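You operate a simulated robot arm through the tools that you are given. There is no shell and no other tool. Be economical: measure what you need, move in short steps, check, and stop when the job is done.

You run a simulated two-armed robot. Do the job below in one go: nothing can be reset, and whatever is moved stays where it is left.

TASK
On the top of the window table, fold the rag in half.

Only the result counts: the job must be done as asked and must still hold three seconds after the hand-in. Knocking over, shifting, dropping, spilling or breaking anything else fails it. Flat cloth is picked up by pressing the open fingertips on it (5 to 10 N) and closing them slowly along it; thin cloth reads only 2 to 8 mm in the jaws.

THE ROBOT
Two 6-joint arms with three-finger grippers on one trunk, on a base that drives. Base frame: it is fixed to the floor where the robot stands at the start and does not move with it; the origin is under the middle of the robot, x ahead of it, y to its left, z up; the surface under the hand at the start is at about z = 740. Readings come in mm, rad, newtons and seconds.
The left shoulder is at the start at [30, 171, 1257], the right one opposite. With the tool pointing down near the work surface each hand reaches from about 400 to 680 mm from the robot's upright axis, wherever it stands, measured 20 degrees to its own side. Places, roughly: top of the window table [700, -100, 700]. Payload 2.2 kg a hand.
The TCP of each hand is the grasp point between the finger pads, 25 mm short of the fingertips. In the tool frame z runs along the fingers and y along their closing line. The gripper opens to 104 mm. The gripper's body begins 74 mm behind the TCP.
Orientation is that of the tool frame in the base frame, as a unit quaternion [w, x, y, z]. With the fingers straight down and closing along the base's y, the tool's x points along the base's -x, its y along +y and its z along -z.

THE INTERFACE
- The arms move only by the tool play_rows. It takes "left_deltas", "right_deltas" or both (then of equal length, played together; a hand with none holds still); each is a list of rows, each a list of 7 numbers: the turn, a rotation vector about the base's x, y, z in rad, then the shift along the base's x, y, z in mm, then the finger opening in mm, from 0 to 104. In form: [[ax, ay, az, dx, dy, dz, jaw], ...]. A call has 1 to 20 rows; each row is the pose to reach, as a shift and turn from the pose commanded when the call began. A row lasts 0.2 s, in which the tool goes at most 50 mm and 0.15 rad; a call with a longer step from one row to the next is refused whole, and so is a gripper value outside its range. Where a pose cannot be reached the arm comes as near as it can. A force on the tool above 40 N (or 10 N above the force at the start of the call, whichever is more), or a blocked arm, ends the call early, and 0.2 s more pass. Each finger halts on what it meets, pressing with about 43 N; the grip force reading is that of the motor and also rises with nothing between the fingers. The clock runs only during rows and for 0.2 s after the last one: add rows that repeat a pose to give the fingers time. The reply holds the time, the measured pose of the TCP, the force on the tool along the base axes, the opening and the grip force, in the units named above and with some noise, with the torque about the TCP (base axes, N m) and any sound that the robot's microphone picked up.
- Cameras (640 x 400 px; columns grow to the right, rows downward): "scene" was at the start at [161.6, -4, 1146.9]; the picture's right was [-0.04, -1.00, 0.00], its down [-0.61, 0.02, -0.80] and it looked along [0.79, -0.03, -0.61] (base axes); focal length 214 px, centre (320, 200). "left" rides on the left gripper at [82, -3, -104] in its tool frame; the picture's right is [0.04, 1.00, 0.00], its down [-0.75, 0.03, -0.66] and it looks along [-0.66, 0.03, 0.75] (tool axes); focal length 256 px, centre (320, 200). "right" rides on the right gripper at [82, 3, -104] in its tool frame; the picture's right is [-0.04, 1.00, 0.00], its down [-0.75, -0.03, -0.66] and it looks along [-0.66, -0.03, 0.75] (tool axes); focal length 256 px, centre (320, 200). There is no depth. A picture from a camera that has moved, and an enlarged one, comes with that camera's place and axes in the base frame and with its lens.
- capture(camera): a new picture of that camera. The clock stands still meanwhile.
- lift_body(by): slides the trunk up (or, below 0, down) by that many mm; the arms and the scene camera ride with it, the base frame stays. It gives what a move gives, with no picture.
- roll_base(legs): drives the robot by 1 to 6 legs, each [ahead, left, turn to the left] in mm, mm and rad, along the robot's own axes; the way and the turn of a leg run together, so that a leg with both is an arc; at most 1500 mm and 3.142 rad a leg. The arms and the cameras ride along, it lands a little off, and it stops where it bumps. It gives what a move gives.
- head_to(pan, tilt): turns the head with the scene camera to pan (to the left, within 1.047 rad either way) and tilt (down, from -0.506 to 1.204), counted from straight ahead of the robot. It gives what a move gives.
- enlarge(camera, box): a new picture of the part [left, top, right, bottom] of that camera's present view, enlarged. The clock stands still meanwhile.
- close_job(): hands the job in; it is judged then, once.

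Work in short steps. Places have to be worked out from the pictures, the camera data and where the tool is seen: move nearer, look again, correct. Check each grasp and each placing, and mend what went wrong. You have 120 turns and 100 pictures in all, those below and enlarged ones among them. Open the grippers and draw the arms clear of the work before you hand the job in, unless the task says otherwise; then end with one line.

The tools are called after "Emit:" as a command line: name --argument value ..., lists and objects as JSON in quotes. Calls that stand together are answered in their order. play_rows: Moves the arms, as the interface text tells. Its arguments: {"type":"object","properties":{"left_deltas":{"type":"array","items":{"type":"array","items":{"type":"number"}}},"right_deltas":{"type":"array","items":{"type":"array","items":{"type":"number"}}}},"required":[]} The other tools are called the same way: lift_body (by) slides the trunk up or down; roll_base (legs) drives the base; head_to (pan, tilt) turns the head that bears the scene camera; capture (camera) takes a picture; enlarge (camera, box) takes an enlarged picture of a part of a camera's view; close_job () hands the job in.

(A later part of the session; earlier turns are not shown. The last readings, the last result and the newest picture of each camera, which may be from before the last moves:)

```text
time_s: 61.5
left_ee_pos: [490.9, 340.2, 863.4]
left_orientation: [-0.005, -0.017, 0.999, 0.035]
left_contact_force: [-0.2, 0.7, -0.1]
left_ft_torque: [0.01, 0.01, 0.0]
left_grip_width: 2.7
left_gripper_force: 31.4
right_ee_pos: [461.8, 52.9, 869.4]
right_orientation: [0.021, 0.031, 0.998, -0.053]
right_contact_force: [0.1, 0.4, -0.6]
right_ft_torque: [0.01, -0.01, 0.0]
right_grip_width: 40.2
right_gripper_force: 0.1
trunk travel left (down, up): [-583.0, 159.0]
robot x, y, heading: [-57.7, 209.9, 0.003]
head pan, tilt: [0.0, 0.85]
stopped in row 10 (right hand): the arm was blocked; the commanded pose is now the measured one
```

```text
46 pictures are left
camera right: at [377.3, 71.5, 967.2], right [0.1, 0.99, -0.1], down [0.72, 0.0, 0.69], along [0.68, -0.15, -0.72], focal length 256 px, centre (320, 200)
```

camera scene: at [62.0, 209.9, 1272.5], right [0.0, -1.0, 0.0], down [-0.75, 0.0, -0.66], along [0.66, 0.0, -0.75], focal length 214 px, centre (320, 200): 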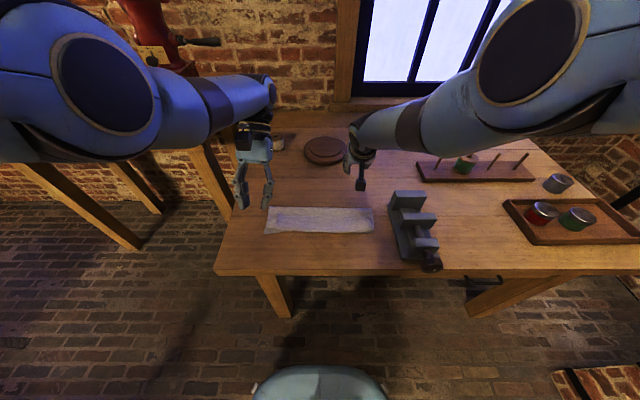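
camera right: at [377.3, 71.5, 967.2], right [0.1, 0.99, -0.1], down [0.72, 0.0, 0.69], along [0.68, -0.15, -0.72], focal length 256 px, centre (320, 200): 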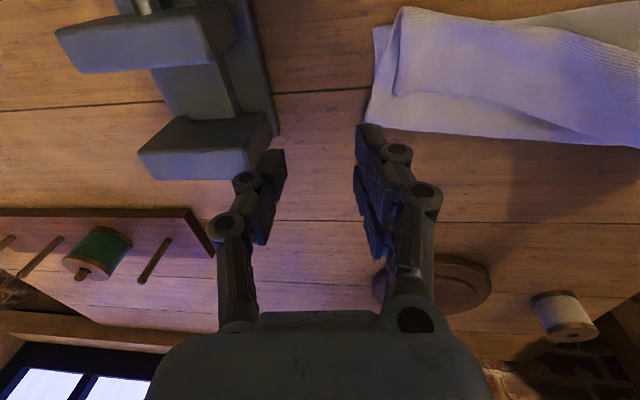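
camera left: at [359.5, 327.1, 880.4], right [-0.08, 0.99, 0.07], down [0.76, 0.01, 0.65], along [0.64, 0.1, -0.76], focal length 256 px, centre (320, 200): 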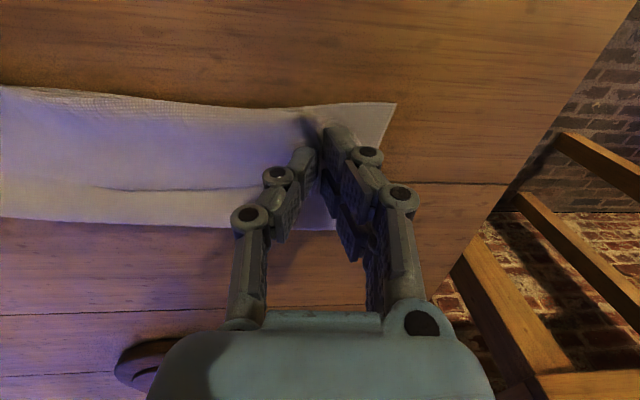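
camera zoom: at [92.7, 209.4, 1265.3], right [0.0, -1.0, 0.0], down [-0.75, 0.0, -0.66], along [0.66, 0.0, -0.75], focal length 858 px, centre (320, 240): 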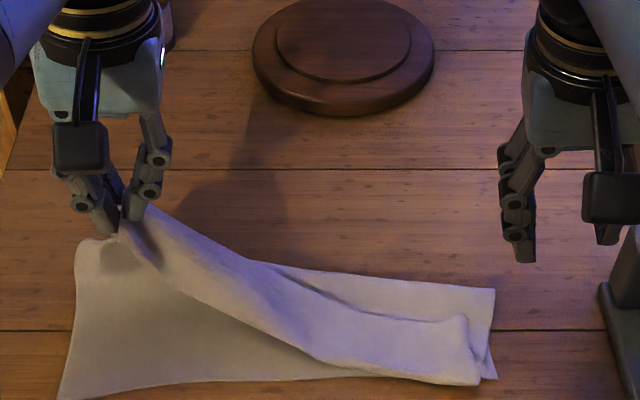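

Left still holds its corner. I'll unfold the top layer with it: roll forward 55 mm, then carry the corner outward and lay it.

Emit:
roll_base --legs '[[55, 0, 0]]'

Emit:
play_rows --left_deltas '[[0, 0, 0, 15, 0, 0, 0], [0, 0, 0, 30, 0, -5, 0], [0, 0, 0, 45, 0, -12, 0], [0, 0, 0, 60, 0, -22, 0], [0, 0, 0, 70, 0, -35, 0]]' --right_deltas '[[0, 0, 0, 15, 10, 0, 40], [0, 0, 0, 30, 20, 0, 40], [0, 0, 0, 40, 30, 10, 40], [0, 0, 0, 40, 30, 20, 40], [0, 0, 0, 40, 30, 30, 40]]'

Emit:
capture --camera "scene"

```text
time_s: 62.5
left_ee_pos: [547.5, 342.3, 862.9]
left_orientation: [-0.007, -0.019, 0.999, 0.036]
left_contact_force: [0.8, -0.1, -0.4]
left_ft_torque: [0.01, 0.03, 0.01]
left_grip_width: 2.5
left_gripper_force: 31.8
right_ee_pos: [520.2, 53.5, 868.3]
right_orientation: [0.021, 0.03, 0.998, -0.053]
right_contact_force: [1.2, 0.4, 0.1]
right_ft_torque: [-0.02, 0.03, -0.02]
right_grip_width: 40.0
right_gripper_force: 0.0
trunk travel left (down, up): [-583.0, 159.0]
robot x, y, heading: [-2.3, 206.3, -0.002]
head pan, tilt: [0.0, 0.85]
```

```text
time_s: 63.7
left_ee_pos: [583.0, 348.6, 855.3]
left_orientation: [-0.005, -0.019, 0.999, 0.035]
left_contact_force: [1.1, -0.1, -0.4]
left_ft_torque: [-0.04, -0.03, 0.01]
left_grip_width: 2.6
left_gripper_force: 31.6
left hand out of reach, approached as far as the arm can: row 3, 4, 5
right_ee_pos: [559.7, 83.8, 900.1]
right_orientation: [0.021, 0.03, 0.998, -0.054]
right_contact_force: [0.2, 0.0, -0.9]
right_ft_torque: [0.02, -0.03, -0.03]
right_grip_width: 40.1
right_gripper_force: 0.0
trunk travel left (down, up): [-583.0, 159.0]
robot x, y, heading: [-2.7, 210.9, -0.002]
head pan, tilt: [0.0, 0.85]
```

```text
45 pictures are left
camera scene: at [149.1, 209.9, 1265.4], right [0.0, -1.0, 0.0], down [-0.75, 0.0, -0.66], along [0.66, 0.0, -0.75], focal length 214 px, centre (320, 200)
```

scene: 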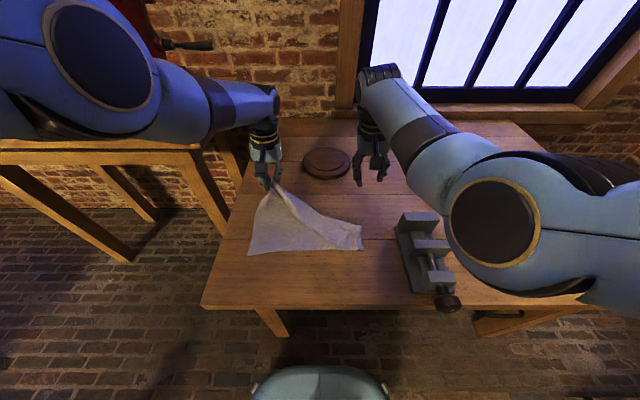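

The corner is nearly over. I lower the trunk 60 mm, then stretch the left hand further out and down.

Emit:
lift_body --by -60

Emit:
play_rows --left_deltas '[[0, 0, 0, 10, 0, 0, 0], [0, 0, 0, 22, 0, -5, 0], [0, 0, 0, 35, 0, -10, 0], [0, 0, 0, 35, 0, -20, 0]]' --right_deltas '[[0, 0, 0, 10, 0, 10, 40], [0, 0, 0, 20, 0, 20, 40], [0, 0, 0, 20, 0, 30, 40], [0, 0, 0, 20, 0, 30, 40]]'

Emit:
capture --camera "scene"

```text
time_s: 64.7
left_ee_pos: [584.1, 348.2, 794.9]
left_orientation: [-0.006, -0.018, 0.999, 0.035]
left_contact_force: [-0.3, -0.7, -0.5]
left_ft_torque: [0.0, -0.03, 0.01]
left_grip_width: 2.7
left_gripper_force: 31.6
right_ee_pos: [557.3, 84.1, 838.7]
right_orientation: [0.023, 0.029, 0.998, -0.054]
right_contact_force: [-0.6, -0.8, -0.6]
right_ft_torque: [0.02, 0.01, -0.03]
right_grip_width: 40.1
right_gripper_force: 0.0
trunk travel left (down, up): [-523.0, 219.0]
robot x, y, heading: [-0.6, 210.3, 0.002]
head pan, tilt: [0.0, 0.85]
```

```text
time_s: 65.7
left_ee_pos: [589.3, 352.7, 797.2]
left_orientation: [-0.006, -0.018, 0.999, 0.035]
left_contact_force: [0.5, -0.7, 1.2]
left_ft_torque: [0.02, 0.01, 0.01]
left_grip_width: 2.8
left_gripper_force: 31.8
left hand out of reach, approached as far as the arm can: row 1, 2, 3, 4
right_ee_pos: [578.3, 84.1, 869.9]
right_orientation: [0.021, 0.03, 0.998, -0.053]
right_contact_force: [0.1, -0.6, 0.3]
right_ft_torque: [-0.01, 0.0, 0.05]
right_grip_width: 40.2
right_gripper_force: 0.1
trunk travel left (down, up): [-523.0, 219.0]
robot x, y, heading: [-3.9, 210.2, 0.001]
head pan, tilt: [0.0, 0.85]
```

```text
44 pictures are left
camera scene: at [150.1, 209.6, 1204.7], right [0.0, -1.0, 0.0], down [-0.75, 0.0, -0.66], along [0.66, 0.0, -0.75], focal length 214 px, centre (320, 200)
```

scene: 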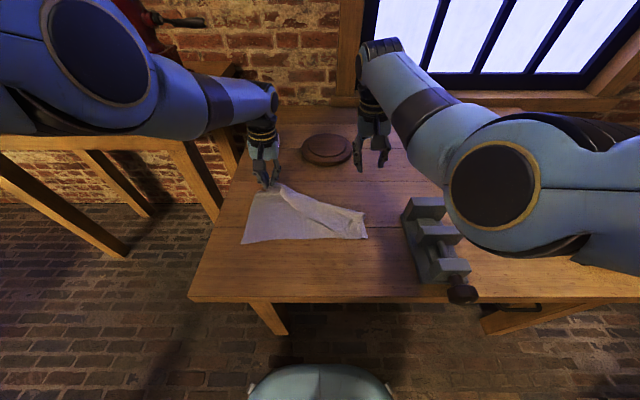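

Left is at its outer limit at this trunk height. I raise the left a bit, lower the trunk 80 mm more, then extend.

Emit:
play_rows --left_deltas '[[0, 0, 0, 0, 0, 20, 0], [0, 0, 0, 0, 0, 40, 0], [0, 0, 0, 0, 0, 60, 0]]' --right_deltas '[[0, 0, 0, 10, 0, 20, 40], [0, 0, 0, 10, 0, 40, 40], [0, 0, 0, 10, 0, 60, 40]]'

Emit:
lift_body --by -80

Emit:
play_rows --left_deltas '[[0, 0, 0, 15, 0, 0, 0], [0, 0, 0, 30, 0, 0, 0], [0, 0, 0, 45, 0, 0, 0], [0, 0, 0, 55, 0, 0, 0], [0, 0, 0, 55, 0, 0, 0]]'

Emit:
capture --camera "scene"

```text
time_s: 66.5
left_ee_pos: [587.5, 355.8, 859.9]
left_orientation: [-0.007, -0.019, 0.999, 0.036]
left_contact_force: [-0.2, 0.0, 0.3]
left_ft_torque: [0.0, -0.02, -0.03]
left_grip_width: 2.7
left_gripper_force: 31.1
right_ee_pos: [587.9, 84.6, 931.6]
right_orientation: [0.02, 0.03, 0.998, -0.054]
right_contact_force: [0.3, -0.4, -0.7]
right_ft_torque: [-0.07, 0.0, 0.01]
right_grip_width: 39.8
right_gripper_force: 0.1
trunk travel left (down, up): [-523.0, 219.0]
robot x, y, heading: [-1.8, 213.6, 0.001]
head pan, tilt: [0.0, 0.85]
```

```text
time_s: 67.7
left_ee_pos: [587.3, 355.3, 779.8]
left_orientation: [-0.006, -0.019, 0.999, 0.036]
left_contact_force: [0.1, 0.6, 0.2]
left_ft_torque: [-0.01, 0.0, -0.02]
left_grip_width: 2.8
left_gripper_force: 32.4
right_ee_pos: [588.8, 84.5, 849.3]
right_orientation: [0.021, 0.03, 0.998, -0.054]
right_contact_force: [-0.3, 0.3, -0.5]
right_ft_torque: [0.0, -0.01, 0.01]
right_grip_width: 40.0
right_gripper_force: 0.0
trunk travel left (down, up): [-443.0, 299.0]
robot x, y, heading: [-0.6, 212.5, 0.002]
head pan, tilt: [0.0, 0.85]
```

```text
time_s: 68.8
left_ee_pos: [629.1, 358.8, 784.8]
left_orientation: [-0.005, -0.019, 0.999, 0.035]
left_contact_force: [-0.5, -0.1, 0.9]
left_ft_torque: [-0.02, 0.01, 0.0]
left_grip_width: 2.9
left_gripper_force: 31.4
left hand out of reach, approached as far as the arm can: row 3, 4, 5
right_ee_pos: [589.0, 83.7, 849.2]
right_orientation: [0.021, 0.03, 0.998, -0.053]
right_contact_force: [1.0, 0.1, -1.1]
right_ft_torque: [0.02, 0.03, -0.03]
right_grip_width: 39.9
right_gripper_force: 0.0
trunk travel left (down, up): [-443.0, 299.0]
robot x, y, heading: [-0.5, 208.4, -0.002]
head pan, tilt: [0.0, 0.85]
```

```text
43 pictures are left
camera scene: at [151.7, 209.7, 1123.2], right [0.0, -1.0, 0.0], down [-0.75, 0.0, -0.66], along [0.66, 0.0, -0.75], focal length 214 px, centre (320, 200)
```

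scene: 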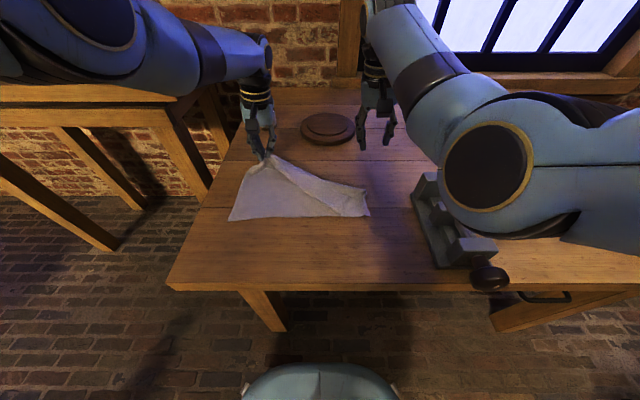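

Left corner is almost fully unfolded. Keeping it held, I look at the right part with the right wrist camera.

Emit:
capture --camera "right"

Emit:
enlarge --camera "scene" --box '[220, 140, 380, 240]'

```text
42 pictures are left
camera right: at [503.9, 102.8, 947.1], right [0.1, 0.99, -0.1], down [0.72, 0.0, 0.69], along [0.68, -0.15, -0.72], focal length 256 px, centre (320, 200)
```

right: 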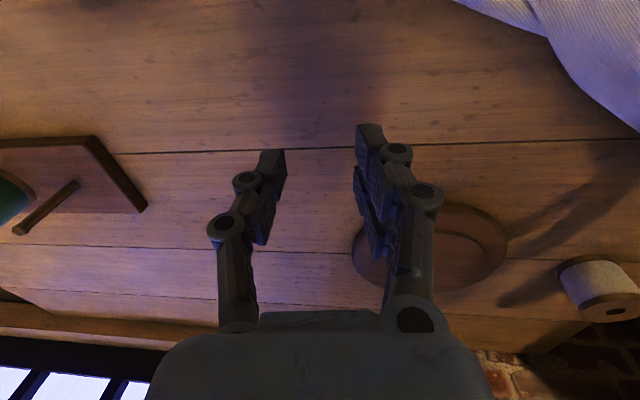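

```text
4.00 times, centred on (300, 190) of scene
camera zoom: at [151.7, 209.7, 1123.2], right [0.0, -1.0, 0.0], down [-0.75, 0.0, -0.66], along [0.66, 0.0, -0.75], focal length 858 px, centre (400, 240)
```

zoom: 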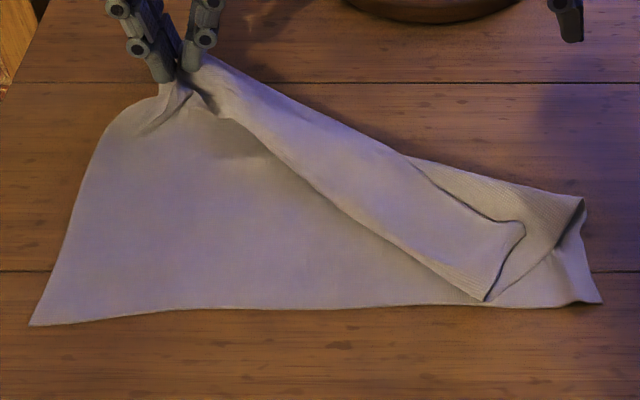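

The right corner is still tucked in a strip under itself. I raise the left corner high so the strip hangs free and unrolls.

Emit:
play_rows --left_deltas '[[0, 0, 0, 0, 0, 25, 0], [0, 0, 0, 0, 0, 50, 0], [0, 0, 0, 0, 0, 75, 0], [0, 0, 0, 0, 0, 100, 0], [0, 0, 0, 0, 0, 125, 0], [0, 0, 0, 0, 0, 150, 0], [0, 0, 0, 0, 0, 175, 0], [0, 0, 0, 0, 0, 200, 0], [0, 0, 0, 0, 0, 200, 0]]'

Emit:
capture --camera "scene"

```text
time_s: 70.8
left_ee_pos: [628.1, 358.1, 986.2]
left_orientation: [-0.006, -0.019, 0.999, 0.035]
left_contact_force: [-0.3, 0.3, -0.2]
left_ft_torque: [-0.02, 0.02, 0.01]
left_grip_width: 2.8
left_gripper_force: 31.2
right_ee_pos: [588.5, 84.0, 848.7]
right_orientation: [0.022, 0.03, 0.998, -0.054]
right_contact_force: [0.1, 0.1, 0.1]
right_ft_torque: [-0.06, -0.01, 0.01]
right_grip_width: 40.0
right_gripper_force: 0.1
trunk travel left (down, up): [-443.0, 299.0]
robot x, y, heading: [-3.9, 211.2, 0.004]
head pan, tilt: [0.0, 0.85]
```

```text
40 pictures are left
camera scene: at [151.9, 209.8, 1123.2], right [0.0, -1.0, 0.0], down [-0.75, 0.0, -0.66], along [0.66, 0.0, -0.75], focal length 214 px, centre (320, 200)
```

scene: 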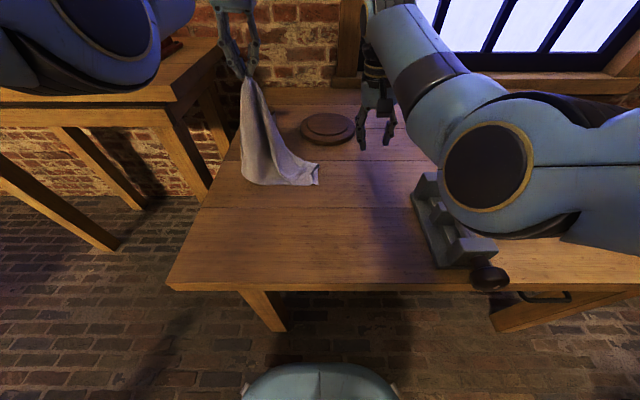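

The rag slid along and now mostly hangs from the left hand. I zoom in to find its corners.

Emit:
enlarge --camera "scene" --box '[200, 60, 360, 200]'

Emit:
capture --camera "left"

```text
2.86 times, centred on (280, 130) of scene
camera zoom: at [151.9, 209.8, 1123.2], right [0.0, -1.0, 0.0], down [-0.75, 0.0, -0.66], along [0.66, 0.0, -0.75], focal length 613 px, centre (434, 400)
```

zoom: 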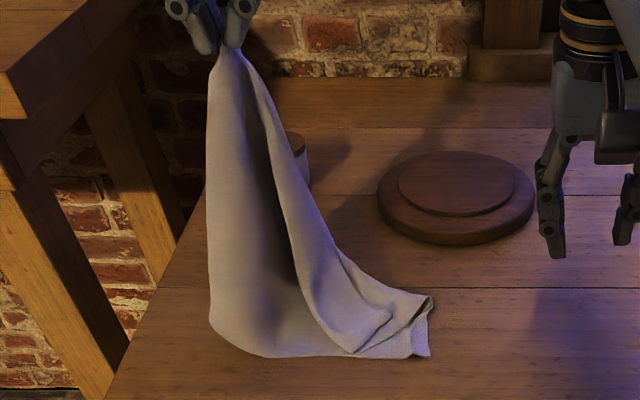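

```text
38 pictures are left
camera left: at [547.3, 344.3, 1091.5], right [-0.08, 0.99, 0.07], down [0.76, 0.01, 0.65], along [0.64, 0.1, -0.76], focal length 256 px, centre (320, 200)
```

left: 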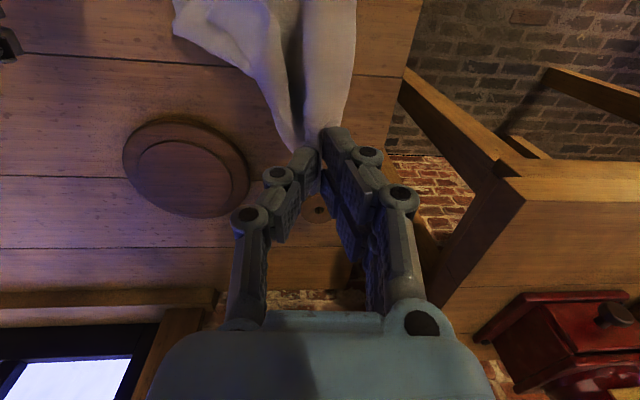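

The curl persists. I raise the trunk 190 mm so the rag hangs free and unrolls under its weight.

Emit:
lift_body --by 190

Emit:
capture --camera "scene"

```text
time_s: 72.9
left_ee_pos: [629.3, 359.0, 1174.3]
left_orientation: [-0.006, -0.019, 0.999, 0.036]
left_contact_force: [0.1, -0.1, -0.5]
left_ft_torque: [-0.02, 0.01, 0.0]
left_grip_width: 2.7
left_gripper_force: 32.5
right_ee_pos: [588.1, 84.0, 1039.5]
right_orientation: [0.021, 0.03, 0.998, -0.054]
right_contact_force: [0.2, 0.0, -0.8]
right_ft_torque: [-0.01, -0.04, 0.01]
right_grip_width: 40.2
right_gripper_force: 0.0
trunk travel left (down, up): [-633.0, 109.0]
robot x, y, heading: [-2.8, 208.9, 0.001]
head pan, tilt: [0.0, 0.85]
```

```text
37 pictures are left
camera scene: at [149.2, 209.7, 1315.4], right [0.0, -1.0, 0.0], down [-0.75, 0.0, -0.66], along [0.66, 0.0, -0.75], focal length 214 px, centre (320, 200)
```

scene: 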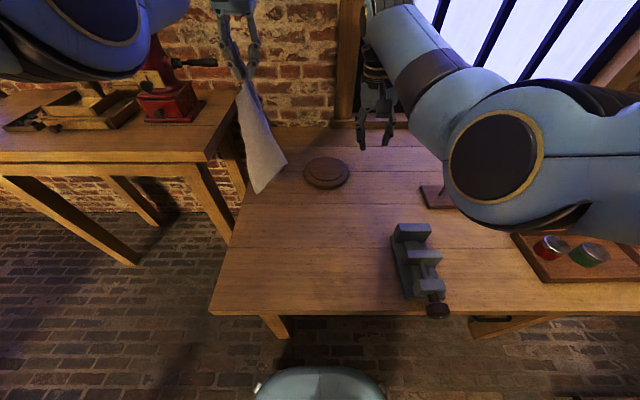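

The rag hangs freely from the left hand. I zoom in on it.

Emit:
enlarge --camera "scene" --box '[200, 60, 328, 200]'

```text
2.86 times, centred on (264, 130) of scene
camera zoom: at [149.2, 209.7, 1315.4], right [0.0, -1.0, 0.0], down [-0.75, 0.0, -0.66], along [0.66, 0.0, -0.75], focal length 613 px, centre (480, 400)
```

zoom: 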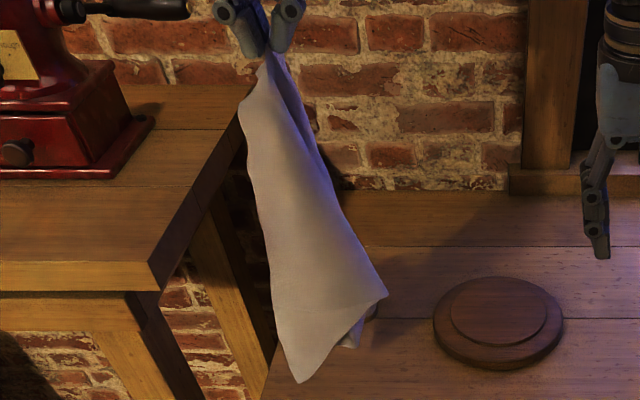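

A free corner sticks out to the right of the hanging rag; if the right hand takes it, I hold an edge between two adjacent corners. I triangulate it with the wrist cameras.

Emit:
capture --camera "left"

Emit:
capture --camera "right"

```text
35 pictures are left
camera left: at [547.8, 345.6, 1279.8], right [-0.08, 0.99, 0.07], down [0.76, 0.01, 0.65], along [0.64, 0.1, -0.76], focal length 256 px, centre (320, 200)
```

left: 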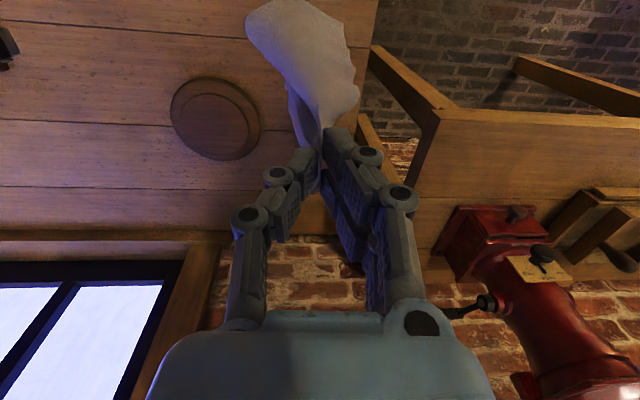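

```text
34 pictures are left
camera right: at [504.2, 102.8, 1136.8], right [0.1, 0.99, -0.1], down [0.72, 0.0, 0.69], along [0.68, -0.15, -0.72], focal length 256 px, centre (320, 200)
```

right: 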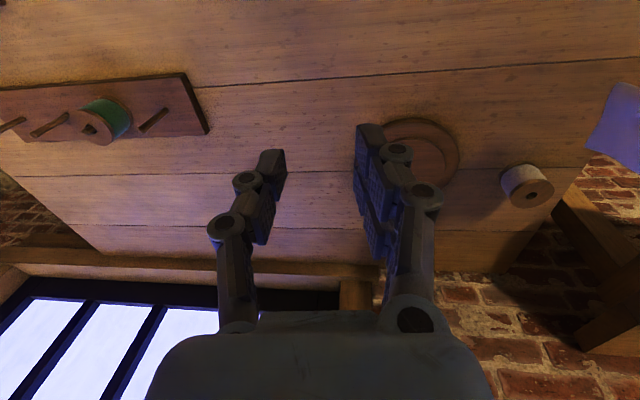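

Triangulated: corner at (651,307,911), a short-side neighbour of the held corner (245 mm away); the bottom corner is at (658,432,764). To get it within the right hand's reach I move the left hand toward the middle and nearer, tilting it slightly inward, and yaw the right hand 90°.

Emit:
play_rows --left_deltas '[[0, 0.04, 0, -8, -15, 0, 0], [0, 0.08, 0, -16, -30, 0, 0], [0, 0.12, 0, -24, -45, 0, 0], [0, 0.16, 0, -32, -60, 0, 0], [0, 0.2, 0, -40, -75, 0, 0], [0, 0.24, 0, -48, -90, 0, 0], [0, 0.28, 0, -56, -105, 0, 0], [0, 0.32, 0, -64, -120, 0, 0], [0, 0.36, 0, -72, -135, 0, 0], [0, 0.4, 0, -80, -150, 0, 0], [0, 0.4, 0, -80, -150, 0, 0], [0, 0.4, 0, -80, -150, 0, 0]]' --right_deltas '[[0, 0, 0.13, 0, -5, -5, 40], [0, 0, 0.26, 0, -10, -10, 40], [0, 0, 0.39, 0, -15, -15, 45], [0, 0, 0.52, 0, -20, -20, 50], [0, 0, 0.65, 0, -25, -25, 50], [0, 0, 0.78, 0, -30, -30, 50], [0, 0, 0.91, 0, -35, -35, 50], [0, 0, 1.04, 0, -40, -40, 50], [0, 0, 1.17, 0, -45, -50, 50], [0, 0, 1.3, 0, -50, -60, 50], [0, 0, 1.43, 0, -55, -70, 50], [0, 0, 1.57, 0, -60, -80, 50]]'

Emit:
capture --camera "scene"

```text
time_s: 75.5
left_ee_pos: [542.9, 210.3, 1176.8]
left_orientation: [-0.205, -0.012, 0.978, 0.039]
left_contact_force: [-0.5, -0.8, -0.2]
left_ft_torque: [0.02, 0.01, 0.04]
left_grip_width: 2.7
left_gripper_force: 31.8
left hand out of reach, approached as far as the arm can: row 3, 4, 5, 6, 7, 10, 11, 12
right_ee_pos: [588.9, 23.6, 958.6]
right_orientation: [0.053, -0.685, 0.726, -0.024]
right_contact_force: [0.5, 1.0, -0.1]
right_ft_torque: [-0.04, -0.02, 0.0]
right_grip_width: 49.7
right_gripper_force: 0.0
trunk travel left (down, up): [-633.0, 109.0]
robot x, y, heading: [-1.3, 209.1, -0.003]
head pan, tilt: [0.0, 0.85]
```

```text
33 pictures are left
camera scene: at [149.0, 209.2, 1315.6], right [0.0, -1.0, 0.0], down [-0.75, 0.0, -0.66], along [0.66, 0.0, -0.75], focal length 214 px, centre (320, 200)
```

scene: 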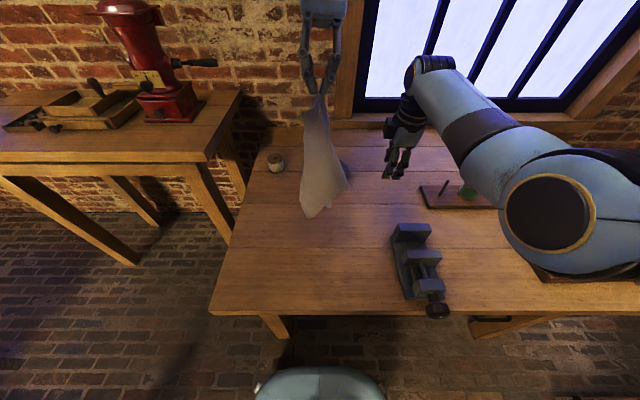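

Good, reachable. I triangulate the free corner again with a zoomed scene picture and the right wrist camera.

Emit:
enlarge --camera "scene" --box '[260, 80, 420, 240]'

Emit:
capture --camera "right"

```text
2.50 times, centred on (340, 160) of scene
camera zoom: at [149.0, 209.2, 1315.6], right [0.0, -1.0, 0.0], down [-0.75, 0.0, -0.66], along [0.66, 0.0, -0.75], focal length 536 px, centre (270, 300)
```

zoom: 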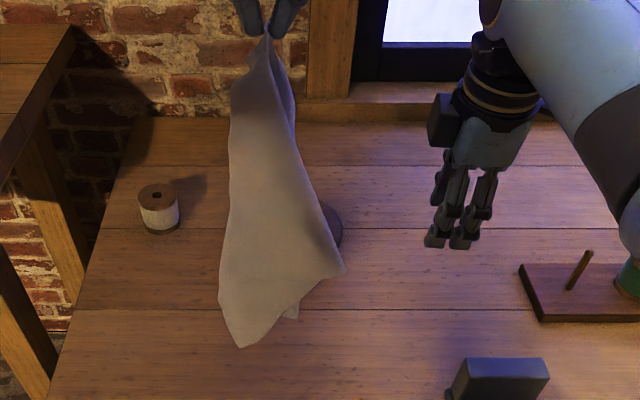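

```text
31 pictures are left
camera right: at [569.8, -62.3, 1056.5], right [-0.99, 0.1, -0.1], down [0.0, 0.72, 0.69], along [0.14, 0.68, -0.72], focal length 256 px, centre (320, 200)
```

right: 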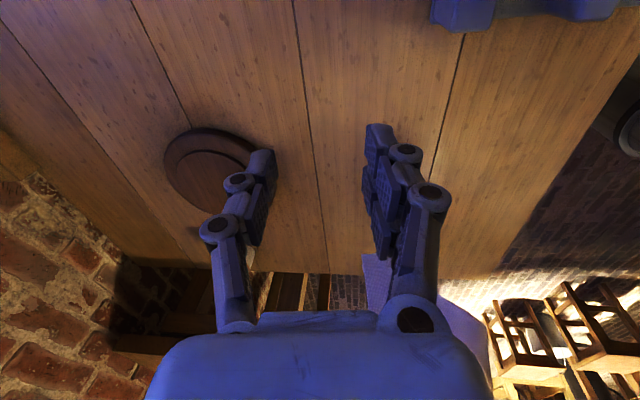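

Estimated free corner ≈ (546,130,911), sheet lying in the y–z plane. With jaws closing along x and open 50 mm, I approach from the right at z≈920 to (547,138).

Emit:
play_rows --right_deltas '[[0, 0, 0, -20, 10, -15, 50], [0, 0, 0, -42, 30, -38, 50], [0, 0, 0, -42, 55, -38, 50], [0, 0, 0, -42, 80, -38, 50], [0, 0, 0, -42, 100, -38, 50], [0, 0, 0, -42, 115, -38, 50], [0, 0, 0, -42, 115, -38, 50]]'

Emit:
enlarge --camera "scene" --box '[260, 80, 420, 240]'

Emit:
capture --camera "right"

```text
time_s: 77.3
left_ee_pos: [542.1, 211.6, 1176.6]
left_orientation: [-0.205, -0.012, 0.978, 0.038]
left_contact_force: [0.5, 0.3, -0.6]
left_ft_torque: [0.0, -0.01, 0.03]
left_grip_width: 2.8
left_gripper_force: 31.7
right_ee_pos: [552.8, 100.1, 913.1]
right_orientation: [0.038, -0.675, 0.736, -0.04]
right_contact_force: [-0.1, 0.3, -0.2]
right_ft_torque: [-0.01, 0.02, 0.0]
right_grip_width: 49.8
right_gripper_force: 0.1
trunk travel left (down, up): [-633.0, 109.0]
robot x, y, heading: [-2.4, 212.0, 0.001]
head pan, tilt: [0.0, 0.85]
stopped in row 7 (right hand): the arm was blocked; the commanded pose is now the measured one
```

```text
2.50 times, centred on (340, 160) of scene
camera zoom: at [149.1, 209.6, 1315.6], right [0.0, -1.0, 0.0], down [-0.75, 0.0, -0.66], along [0.66, 0.0, -0.75], focal length 536 px, centre (270, 300)
```

zoom: 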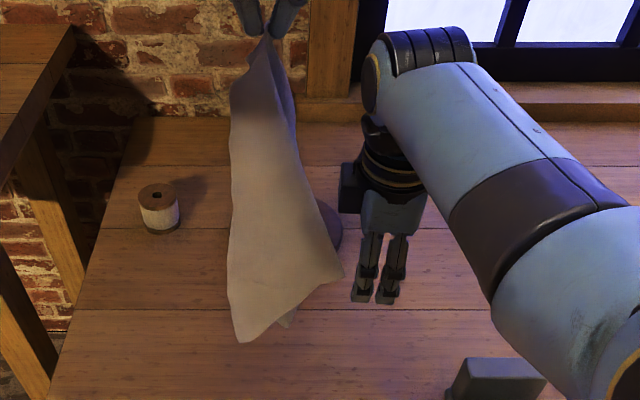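

```text
29 pictures are left
camera right: at [531.6, 19.0, 1014.9], right [-0.99, 0.13, -0.11], down [0.02, 0.75, 0.66], along [0.17, 0.64, -0.75], focal length 256 px, centre (320, 200)
```

right: 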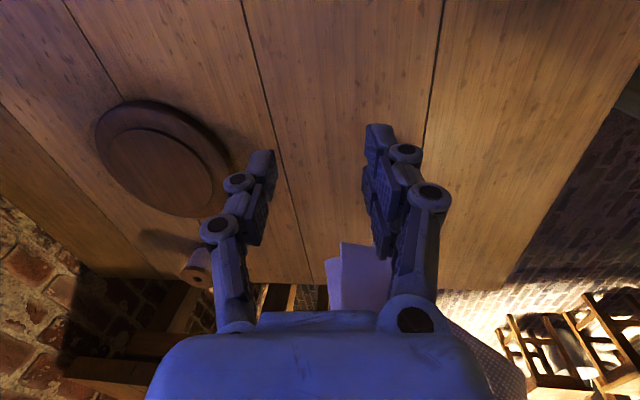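

The right arm stops at a joint limit near (553,100). Instead I bring the cloth to it: the left hand moves 38 mm right and 8 mm outward, slowly.

Emit:
play_rows --left_deltas '[[0, 0, 0, 2, -6, 0, 0], [0, 0, 0, 4, -12, 0, 0], [0, 0, 0, 6, -18, 0, 0], [0, 0, 0, 8, -24, 0, 0], [0, 0, 0, 8, -31, 0, 0], [0, 0, 0, 8, -38, 0, 0], [0, 0, 0, 8, -38, 0, 0], [0, 0, 0, 8, -38, 0, 0]]'

Emit:
capture --camera "right"

Emit:
enlarge --camera "scene" --box '[280, 120, 400, 240]'

```text
time_s: 79.1
left_ee_pos: [539.3, 205.3, 1177.0]
left_orientation: [-0.204, -0.014, 0.978, 0.038]
left_contact_force: [-1.4, 0.1, -1.0]
left_ft_torque: [0.0, 0.0, 0.01]
left_grip_width: 2.9
left_gripper_force: 31.6
left hand out of reach, approached as far as the arm can: row 1, 2, 3, 4, 5, 6, 7, 8
right_ee_pos: [552.1, 100.3, 911.9]
right_orientation: [0.037, -0.675, 0.736, -0.041]
right_contact_force: [-0.3, -0.2, 0.9]
right_ft_torque: [0.01, -0.02, 0.01]
right_grip_width: 50.1
right_gripper_force: 0.1
trunk travel left (down, up): [-633.0, 109.0]
robot x, y, heading: [-0.3, 210.3, -0.0]
head pan, tilt: [0.0, 0.85]
```

```text
28 pictures are left
camera right: at [531.0, 19.5, 1014.5], right [-0.99, 0.13, -0.11], down [0.02, 0.75, 0.66], along [0.16, 0.64, -0.75], focal length 256 px, centre (320, 200)
```

right: 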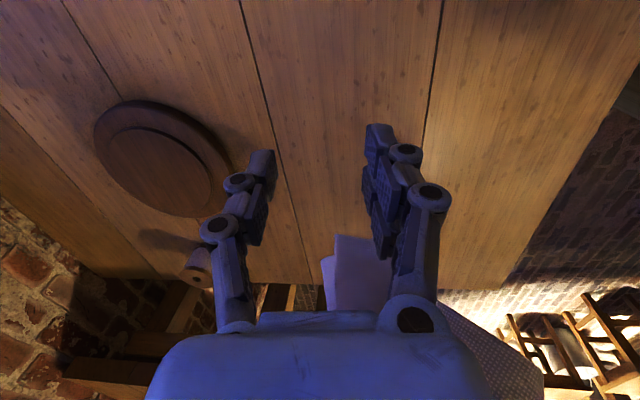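

```text
3.33 times, centred on (340, 180) of scene
camera zoom: at [149.0, 209.7, 1315.6], right [0.0, -1.0, 0.0], down [-0.75, 0.0, -0.66], along [0.66, 0.0, -0.75], focal length 715 px, centre (253, 267)
```

zoom: 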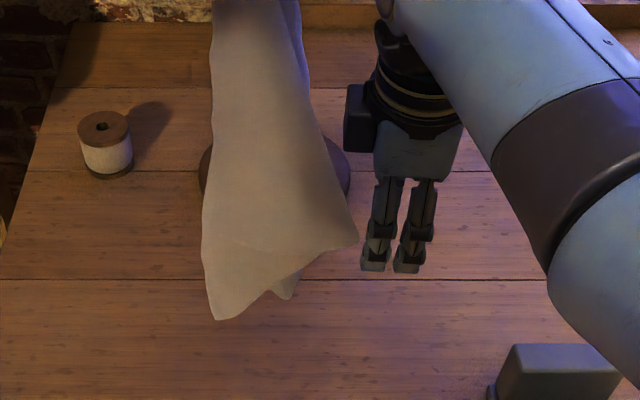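

The left hand can't move further. The right's limit may be its wrist roll, so I reduce its yaw by 0.4 rad while moving it 36 mm left.

Emit:
play_rows --right_deltas '[[0, 0, -0.1, 0, 0, 0, 50], [0, 0, -0.2, 0, 0, 0, 50], [0, 0, -0.3, 0, 5, 0, 50], [0, 0, -0.4, 0, 12, 0, 50], [0, 0, -0.4, -2, 20, 0, 50], [0, 0, -0.4, -4, 28, 0, 50], [0, 0, -0.4, -4, 36, 0, 50], [0, 0, -0.4, -4, 36, 0, 50]]'

Emit:
enlarge --camera "scene" --box '[280, 120, 400, 240]'

```text
time_s: 81.1
left_ee_pos: [540.1, 207.0, 1177.4]
left_orientation: [-0.204, -0.016, 0.978, 0.038]
left_contact_force: [-0.7, -0.8, -0.5]
left_ft_torque: [0.0, 0.01, 0.0]
left_grip_width: 2.5
left_gripper_force: 31.5
right_ee_pos: [553.6, 88.7, 905.5]
right_orientation: [0.014, -0.5, 0.863, -0.071]
right_contact_force: [0.3, 0.0, 0.7]
right_ft_torque: [0.01, -0.01, 0.01]
right_grip_width: 50.0
right_gripper_force: 0.2
trunk travel left (down, up): [-633.0, 109.0]
robot x, y, heading: [-2.4, 212.2, -0.003]
head pan, tilt: [0.0, 0.85]
stopped in row 8 (right hand): the arm was blocked; the commanded pose is now the measured one
```

```text
3.33 times, centred on (340, 180) of scene
camera zoom: at [149.1, 209.6, 1315.6], right [0.0, -1.0, 0.0], down [-0.75, 0.0, -0.66], along [0.66, 0.0, -0.75], focal length 715 px, centre (253, 267)
```

zoom: 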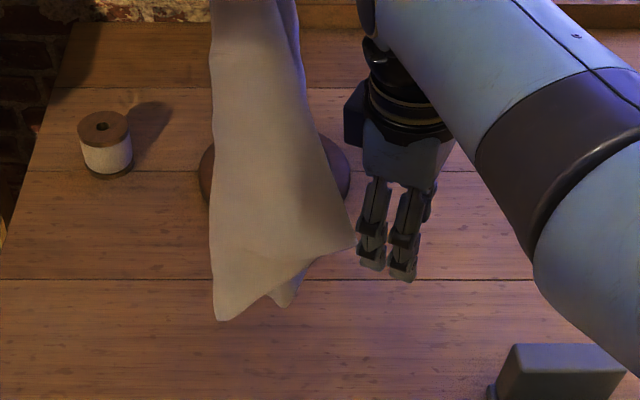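

Both arms are at their inner limits here, so I shift both outward by 30 mm (and the left hand a bit right).

Emit:
play_rows --left_deltas '[[0, 0, 0, 6, 0, 0, 0], [0, 0, 0, 12, -4, 0, 0], [0, 0, 0, 18, -8, 0, 0], [0, 0, 0, 24, -14, 0, 0], [0, 0, 0, 30, -20, 0, 0], [0, 0, 0, 32, -26, 0, 0], [0, 0, 0, 32, -26, 0, 0], [0, 0, 0, 32, -26, 0, 0], [0, 0, 0, 32, -26, 0, 0]]' --right_deltas '[[0, 0, 0.05, 8, 0, 3, 50], [0, 0, 0.1, 16, 0, 6, 50], [0, 0, 0.15, 24, 0, 8, 50], [0, 0, 0.2, 30, 0, 8, 50], [0, 0, 0.2, 34, 0, 8, 50], [0, 0, 0.2, 34, 0, 8, 50], [0, 0, 0.2, 34, 0, 8, 50], [0, 0, 0.2, 34, 0, 8, 50], [0, 0, 0.2, 34, 0, 8, 50]]'

Emit:
enlarge --camera "scene" --box '[280, 120, 400, 240]'

Emit:
capture --camera "right"

```text
time_s: 83.1
left_ee_pos: [539.5, 204.0, 1180.1]
left_orientation: [-0.203, -0.015, 0.978, 0.037]
left_contact_force: [-0.1, -0.3, 0.1]
left_ft_torque: [0.02, -0.02, 0.0]
left_grip_width: 3.0
left_gripper_force: 31.8
left hand out of reach, approached as far as the arm can: row 1, 2, 3, 4, 5, 6, 7, 8, 9
right_ee_pos: [586.8, 92.5, 913.5]
right_orientation: [0.02, -0.585, 0.808, -0.067]
right_contact_force: [-0.1, -0.1, 0.4]
right_ft_torque: [0.01, 0.04, -0.02]
right_grip_width: 50.0
right_gripper_force: 0.1
trunk travel left (down, up): [-633.0, 109.0]
robot x, y, heading: [-1.2, 207.6, 0.003]
head pan, tilt: [0.0, 0.85]
```

```text
3.33 times, centred on (340, 180) of scene
camera zoom: at [149.0, 209.6, 1315.6], right [0.0, -1.0, 0.0], down [-0.75, 0.0, -0.66], along [0.66, 0.0, -0.75], focal length 715 px, centre (253, 267)
```

zoom: 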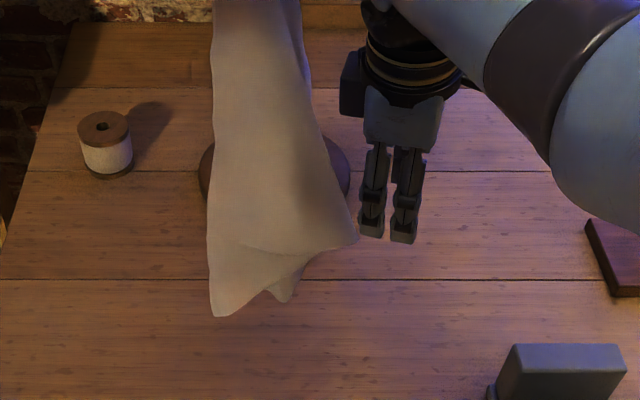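

```text
24 pictures are left
camera right: at [546.5, 23.4, 1018.0], right [-0.93, 0.34, -0.13], down [0.19, 0.76, 0.62], along [0.32, 0.55, -0.77], focal length 256 px, centre (320, 200)
```

right: 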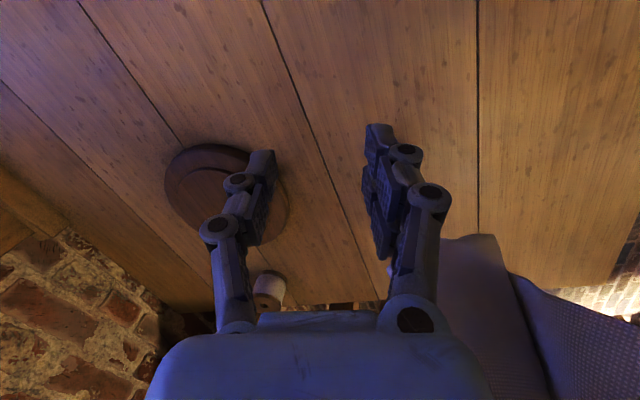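

The left hand is at its outer limit because of its inward tilt; the right needs an inward tilt to come closer. I tilt the right 0.4 rad inward and approach (548,138,915).

Emit:
play_rows --right_deltas '[[0, 0.1, 0, -5, 0, 0, 50], [0, 0.2, 0, -12, 0, 0, 50], [0, 0.3, 0, -20, 0, 0, 50], [0, 0.4, 0, -30, 0, 0, 50], [0, 0.4, 0, -39, 5, 0, 50], [0, 0.4, 0, -39, 15, 0, 50], [0, 0.4, 0, -39, 25, 0, 50], [0, 0.4, 0, -39, 35, 0, 50], [0, 0.4, 0, -39, 46, 0, 50], [0, 0.4, 0, -39, 46, 0, 50]]'

Emit:
enlarge --camera "scene" --box '[280, 120, 400, 240]'

Emit:
capture --camera "right"

```text
time_s: 85.3
left_ee_pos: [540.4, 204.9, 1178.6]
left_orientation: [-0.204, -0.015, 0.978, 0.037]
left_contact_force: [0.4, 1.1, -0.7]
left_ft_torque: [0.03, 0.01, 0.0]
left_grip_width: 3.1
left_gripper_force: 31.9
right_ee_pos: [519.6, 117.6, 925.8]
right_orientation: [-0.14, -0.587, 0.795, 0.051]
right_contact_force: [0.1, 0.1, -0.4]
right_ft_torque: [0.04, 0.01, 0.0]
right_grip_width: 50.0
right_gripper_force: 0.0
right hand out of reach, approached as far as the arm can: row 2, 3, 4, 5, 6, 7, 8, 9, 10
trunk travel left (down, up): [-633.0, 109.0]
robot x, y, heading: [-3.2, 208.5, -0.002]
head pan, tilt: [0.0, 0.85]
```

```text
3.33 times, centred on (340, 180) of scene
camera zoom: at [149.0, 209.5, 1315.6], right [0.0, -1.0, 0.0], down [-0.75, 0.0, -0.66], along [0.66, 0.0, -0.75], focal length 715 px, centre (253, 267)
```

zoom: 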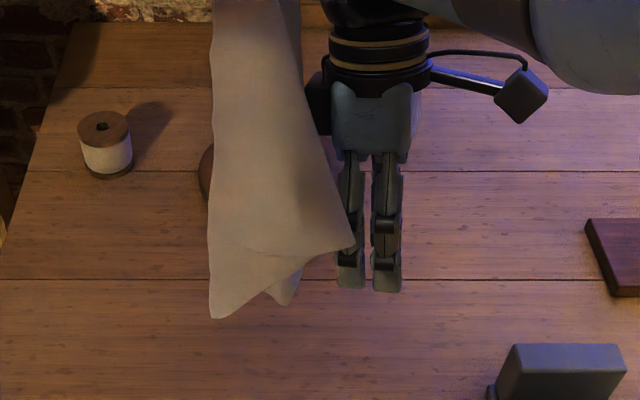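

```text
22 pictures are left
camera right: at [523.1, 49.5, 1037.9], right [-0.91, 0.34, 0.24], down [0.42, 0.76, 0.5], along [-0.01, 0.55, -0.83], focal length 256 px, centre (320, 200)
```

right: 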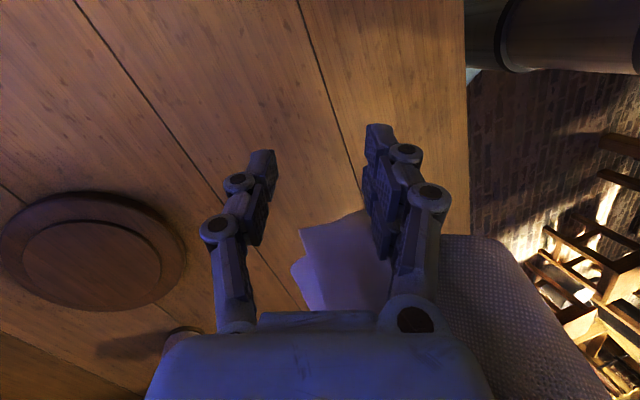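

The corner is about 20 mm beyond the jaws. The inward tilt is now limiting outward reach, so I use half the tilt and move (+22,+24,-8).

Emit:
play_rows --right_deltas '[[0, -0.06, 0, 8, 2, -2, 50], [0, -0.12, 0, 16, 4, -4, 50], [0, -0.18, 0, 22, 8, -6, 50], [0, -0.18, 0, 22, 14, -8, 50], [0, -0.18, 0, 22, 20, -8, 50], [0, -0.18, 0, 22, 26, -8, 50], [0, -0.18, 0, 22, 26, -8, 50]]'

Emit:
capture --camera "right"

```text
time_s: 86.9
left_ee_pos: [539.6, 203.7, 1177.9]
left_orientation: [-0.204, -0.016, 0.978, 0.038]
left_contact_force: [-0.3, -0.6, -0.3]
left_ft_torque: [0.01, 0.01, 0.02]
left_grip_width: 2.6
left_gripper_force: 31.7
right_ee_pos: [540.5, 144.3, 918.3]
right_orientation: [-0.069, -0.588, 0.806, -0.002]
right_contact_force: [0.0, 0.5, 0.0]
right_ft_torque: [0.0, 0.01, 0.0]
right_grip_width: 49.7
right_gripper_force: 0.0
trunk travel left (down, up): [-633.0, 109.0]
robot x, y, heading: [-2.1, 207.5, 0.002]
head pan, tilt: [0.0, 0.85]
```

```text
21 pictures are left
camera right: at [524.5, 74.5, 1029.3], right [-0.94, 0.34, 0.07], down [0.32, 0.76, 0.56], along [0.14, 0.55, -0.82], focal length 256 px, centre (320, 200)
```

right: 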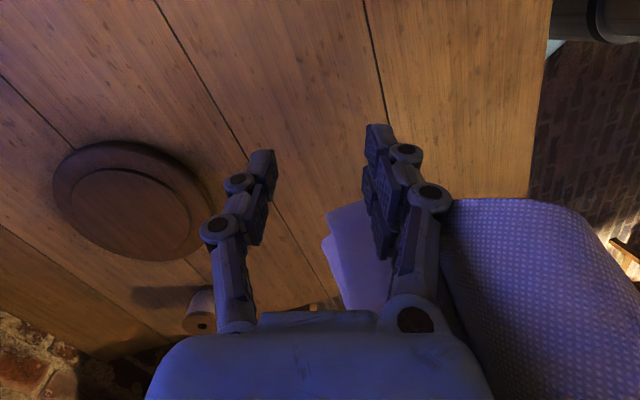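

I check the geometry once more with a zoomed scene view.

Emit:
enlarge --camera "scene" --box '[295, 140, 375, 220]'

```text
5.00 times, centred on (335, 180) of scene
camera zoom: at [149.0, 209.5, 1315.6], right [0.0, -1.0, 0.0], down [-0.75, 0.0, -0.66], along [0.66, 0.0, -0.75], focal length 1072 px, centre (245, 300)
```

zoom: 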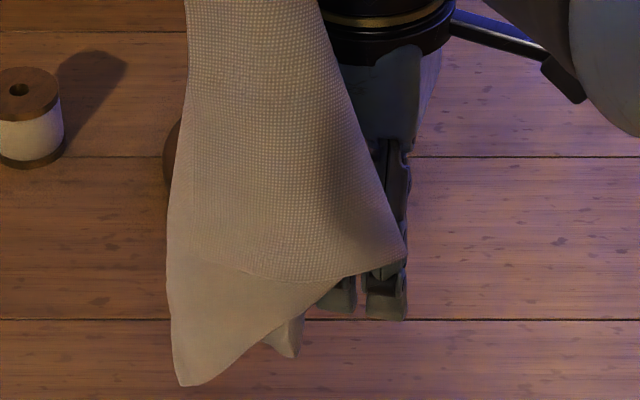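

Clear now: the sheet hangs on my side of both fingers. I back off to the right, move 32 mm nearer, and re-enter so the sheet comes between the fingers.

Emit:
play_rows --right_deltas '[[0, 0, 0, 0, -15, 0, 50], [0, 0, 0, 0, -30, 0, 50], [0, 0, 0, 0, -48, 0, 55], [0, 0.05, 0, -12, -48, 4, 60], [0, 0.1, 0, -24, -48, 7, 60], [0, 0.15, 0, -34, -48, 10, 60], [0, 0.15, 0, -34, -36, 10, 60], [0, 0.15, 0, -34, -24, 10, 60], [0, 0.15, 0, -34, -12, 10, 60], [0, 0.15, 0, -34, -2, 10, 60], [0, 0.15, 0, -34, -2, 10, 60]]'

Emit:
enlarge --camera "scene" --box '[295, 140, 375, 220]'

```text
time_s: 89.3
left_ee_pos: [539.2, 204.8, 1177.9]
left_orientation: [-0.204, -0.015, 0.978, 0.038]
left_contact_force: [-0.9, 0.2, 0.1]
left_ft_torque: [0.04, 0.01, -0.02]
left_grip_width: 2.5
left_gripper_force: 31.9
right_ee_pos: [506.5, 138.5, 928.9]
right_orientation: [-0.128, -0.586, 0.799, 0.041]
right_contact_force: [0.2, 0.4, -0.2]
right_ft_torque: [-0.02, 0.05, 0.0]
right_grip_width: 60.1
right_gripper_force: 0.1
trunk travel left (down, up): [-633.0, 109.0]
robot x, y, heading: [-0.9, 211.7, -0.005]
head pan, tilt: [0.0, 0.85]
```

```text
5.00 times, centred on (335, 180) of scene
camera zoom: at [149.0, 209.5, 1315.6], right [0.0, -1.0, 0.0], down [-0.75, 0.0, -0.66], along [0.66, 0.0, -0.75], focal length 1072 px, centre (245, 300)
```

zoom: 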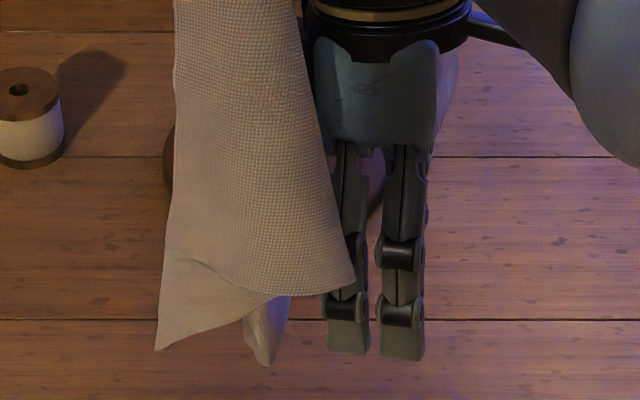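

The hanging sheet keeps dodging. Better plan: lay the rag on the table as a diagonal triangle (its two side corners then lie single-layered) and pinch a corner there. First I retreat the right hand and roll back 200 mm.

Emit:
play_rows --right_deltas '[[0, 0, 0, 0, -15, 0, 60], [0, 0, 0, 0, -32, 0, 60], [0, 0, 0, 10, -50, 5, 60], [0, -0.05, -0.1, 25, -65, 20, 60], [0, -0.1, -0.2, 40, -75, 40, 50], [0, -0.15, -0.3, 55, -80, 60, 40], [0, -0.2, -0.4, 65, -80, 80, 30], [0, -0.25, -0.5, 75, -75, 100, 30], [0, -0.25, -0.62, 78, -70, 120, 30], [0, -0.25, -0.74, 78, -70, 120, 30], [0, -0.25, -0.86, 78, -70, 120, 30], [0, -0.25, -0.98, 78, -70, 120, 30], [0, -0.25, -1.1, 78, -70, 120, 30]]'

Emit:
roll_base --legs '[[-200, 0, 0]]'

Emit:
lift_body --by -60

Emit:
capture --camera "scene"

```text
time_s: 92.1
left_ee_pos: [540.2, 203.7, 1178.0]
left_orientation: [-0.204, -0.015, 0.978, 0.037]
left_contact_force: [0.6, -0.4, 0.5]
left_ft_torque: [0.0, 0.0, -0.01]
left_grip_width: 2.6
left_gripper_force: 31.9
right_ee_pos: [583.6, 69.7, 1049.7]
right_orientation: [0.008, -0.085, 0.996, 0.032]
right_contact_force: [0.6, 1.5, 0.7]
right_ft_torque: [0.01, -0.01, 0.0]
right_grip_width: 29.8
right_gripper_force: 0.0
trunk travel left (down, up): [-633.0, 109.0]
robot x, y, heading: [0.1, 212.0, -0.001]
head pan, tilt: [0.0, 0.85]
```

```text
time_s: 93.7
left_ee_pos: [336.6, 205.1, 1178.4]
left_orientation: [-0.204, -0.015, 0.978, 0.038]
left_contact_force: [0.0, 0.4, 0.6]
left_ft_torque: [0.0, -0.03, 0.0]
left_grip_width: 2.9
left_gripper_force: 32.3
right_ee_pos: [381.1, 71.0, 1048.5]
right_orientation: [0.007, -0.084, 0.996, 0.032]
right_contact_force: [0.1, -0.2, 0.4]
right_ft_torque: [-0.02, 0.0, 0.0]
right_grip_width: 29.7
right_gripper_force: 0.1
trunk travel left (down, up): [-633.0, 109.0]
robot x, y, heading: [-204.2, 212.9, 0.002]
head pan, tilt: [0.0, 0.85]
```

```text
time_s: 94.7
left_ee_pos: [338.2, 204.7, 1118.7]
left_orientation: [-0.203, -0.015, 0.978, 0.037]
left_contact_force: [-0.1, 1.0, -0.9]
left_ft_torque: [0.04, -0.03, -0.01]
left_grip_width: 2.8
left_gripper_force: 31.7
right_ee_pos: [380.9, 70.1, 989.5]
right_orientation: [0.007, -0.084, 0.996, 0.033]
right_contact_force: [0.4, -0.4, -0.8]
right_ft_torque: [-0.02, -0.04, -0.04]
right_grip_width: 30.0
right_gripper_force: 0.1
trunk travel left (down, up): [-573.0, 169.0]
robot x, y, heading: [-202.2, 212.7, -0.001]
head pan, tilt: [0.0, 0.85]
```

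```text
18 pictures are left
camera scene: at [-54.4, 209.6, 1255.4], right [0.0, -1.0, 0.0], down [-0.75, 0.0, -0.66], along [0.66, 0.0, -0.75], focal length 214 px, centre (320, 200)
```

scene: 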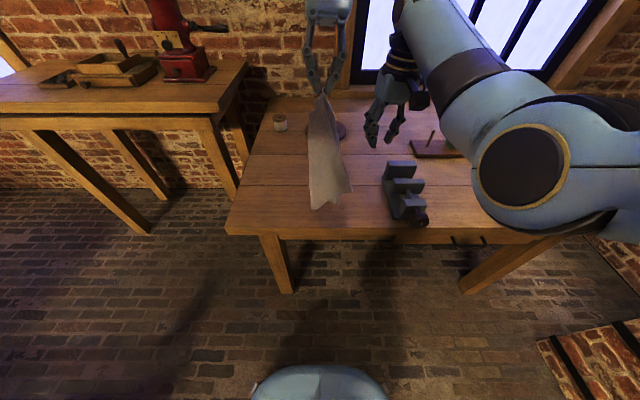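

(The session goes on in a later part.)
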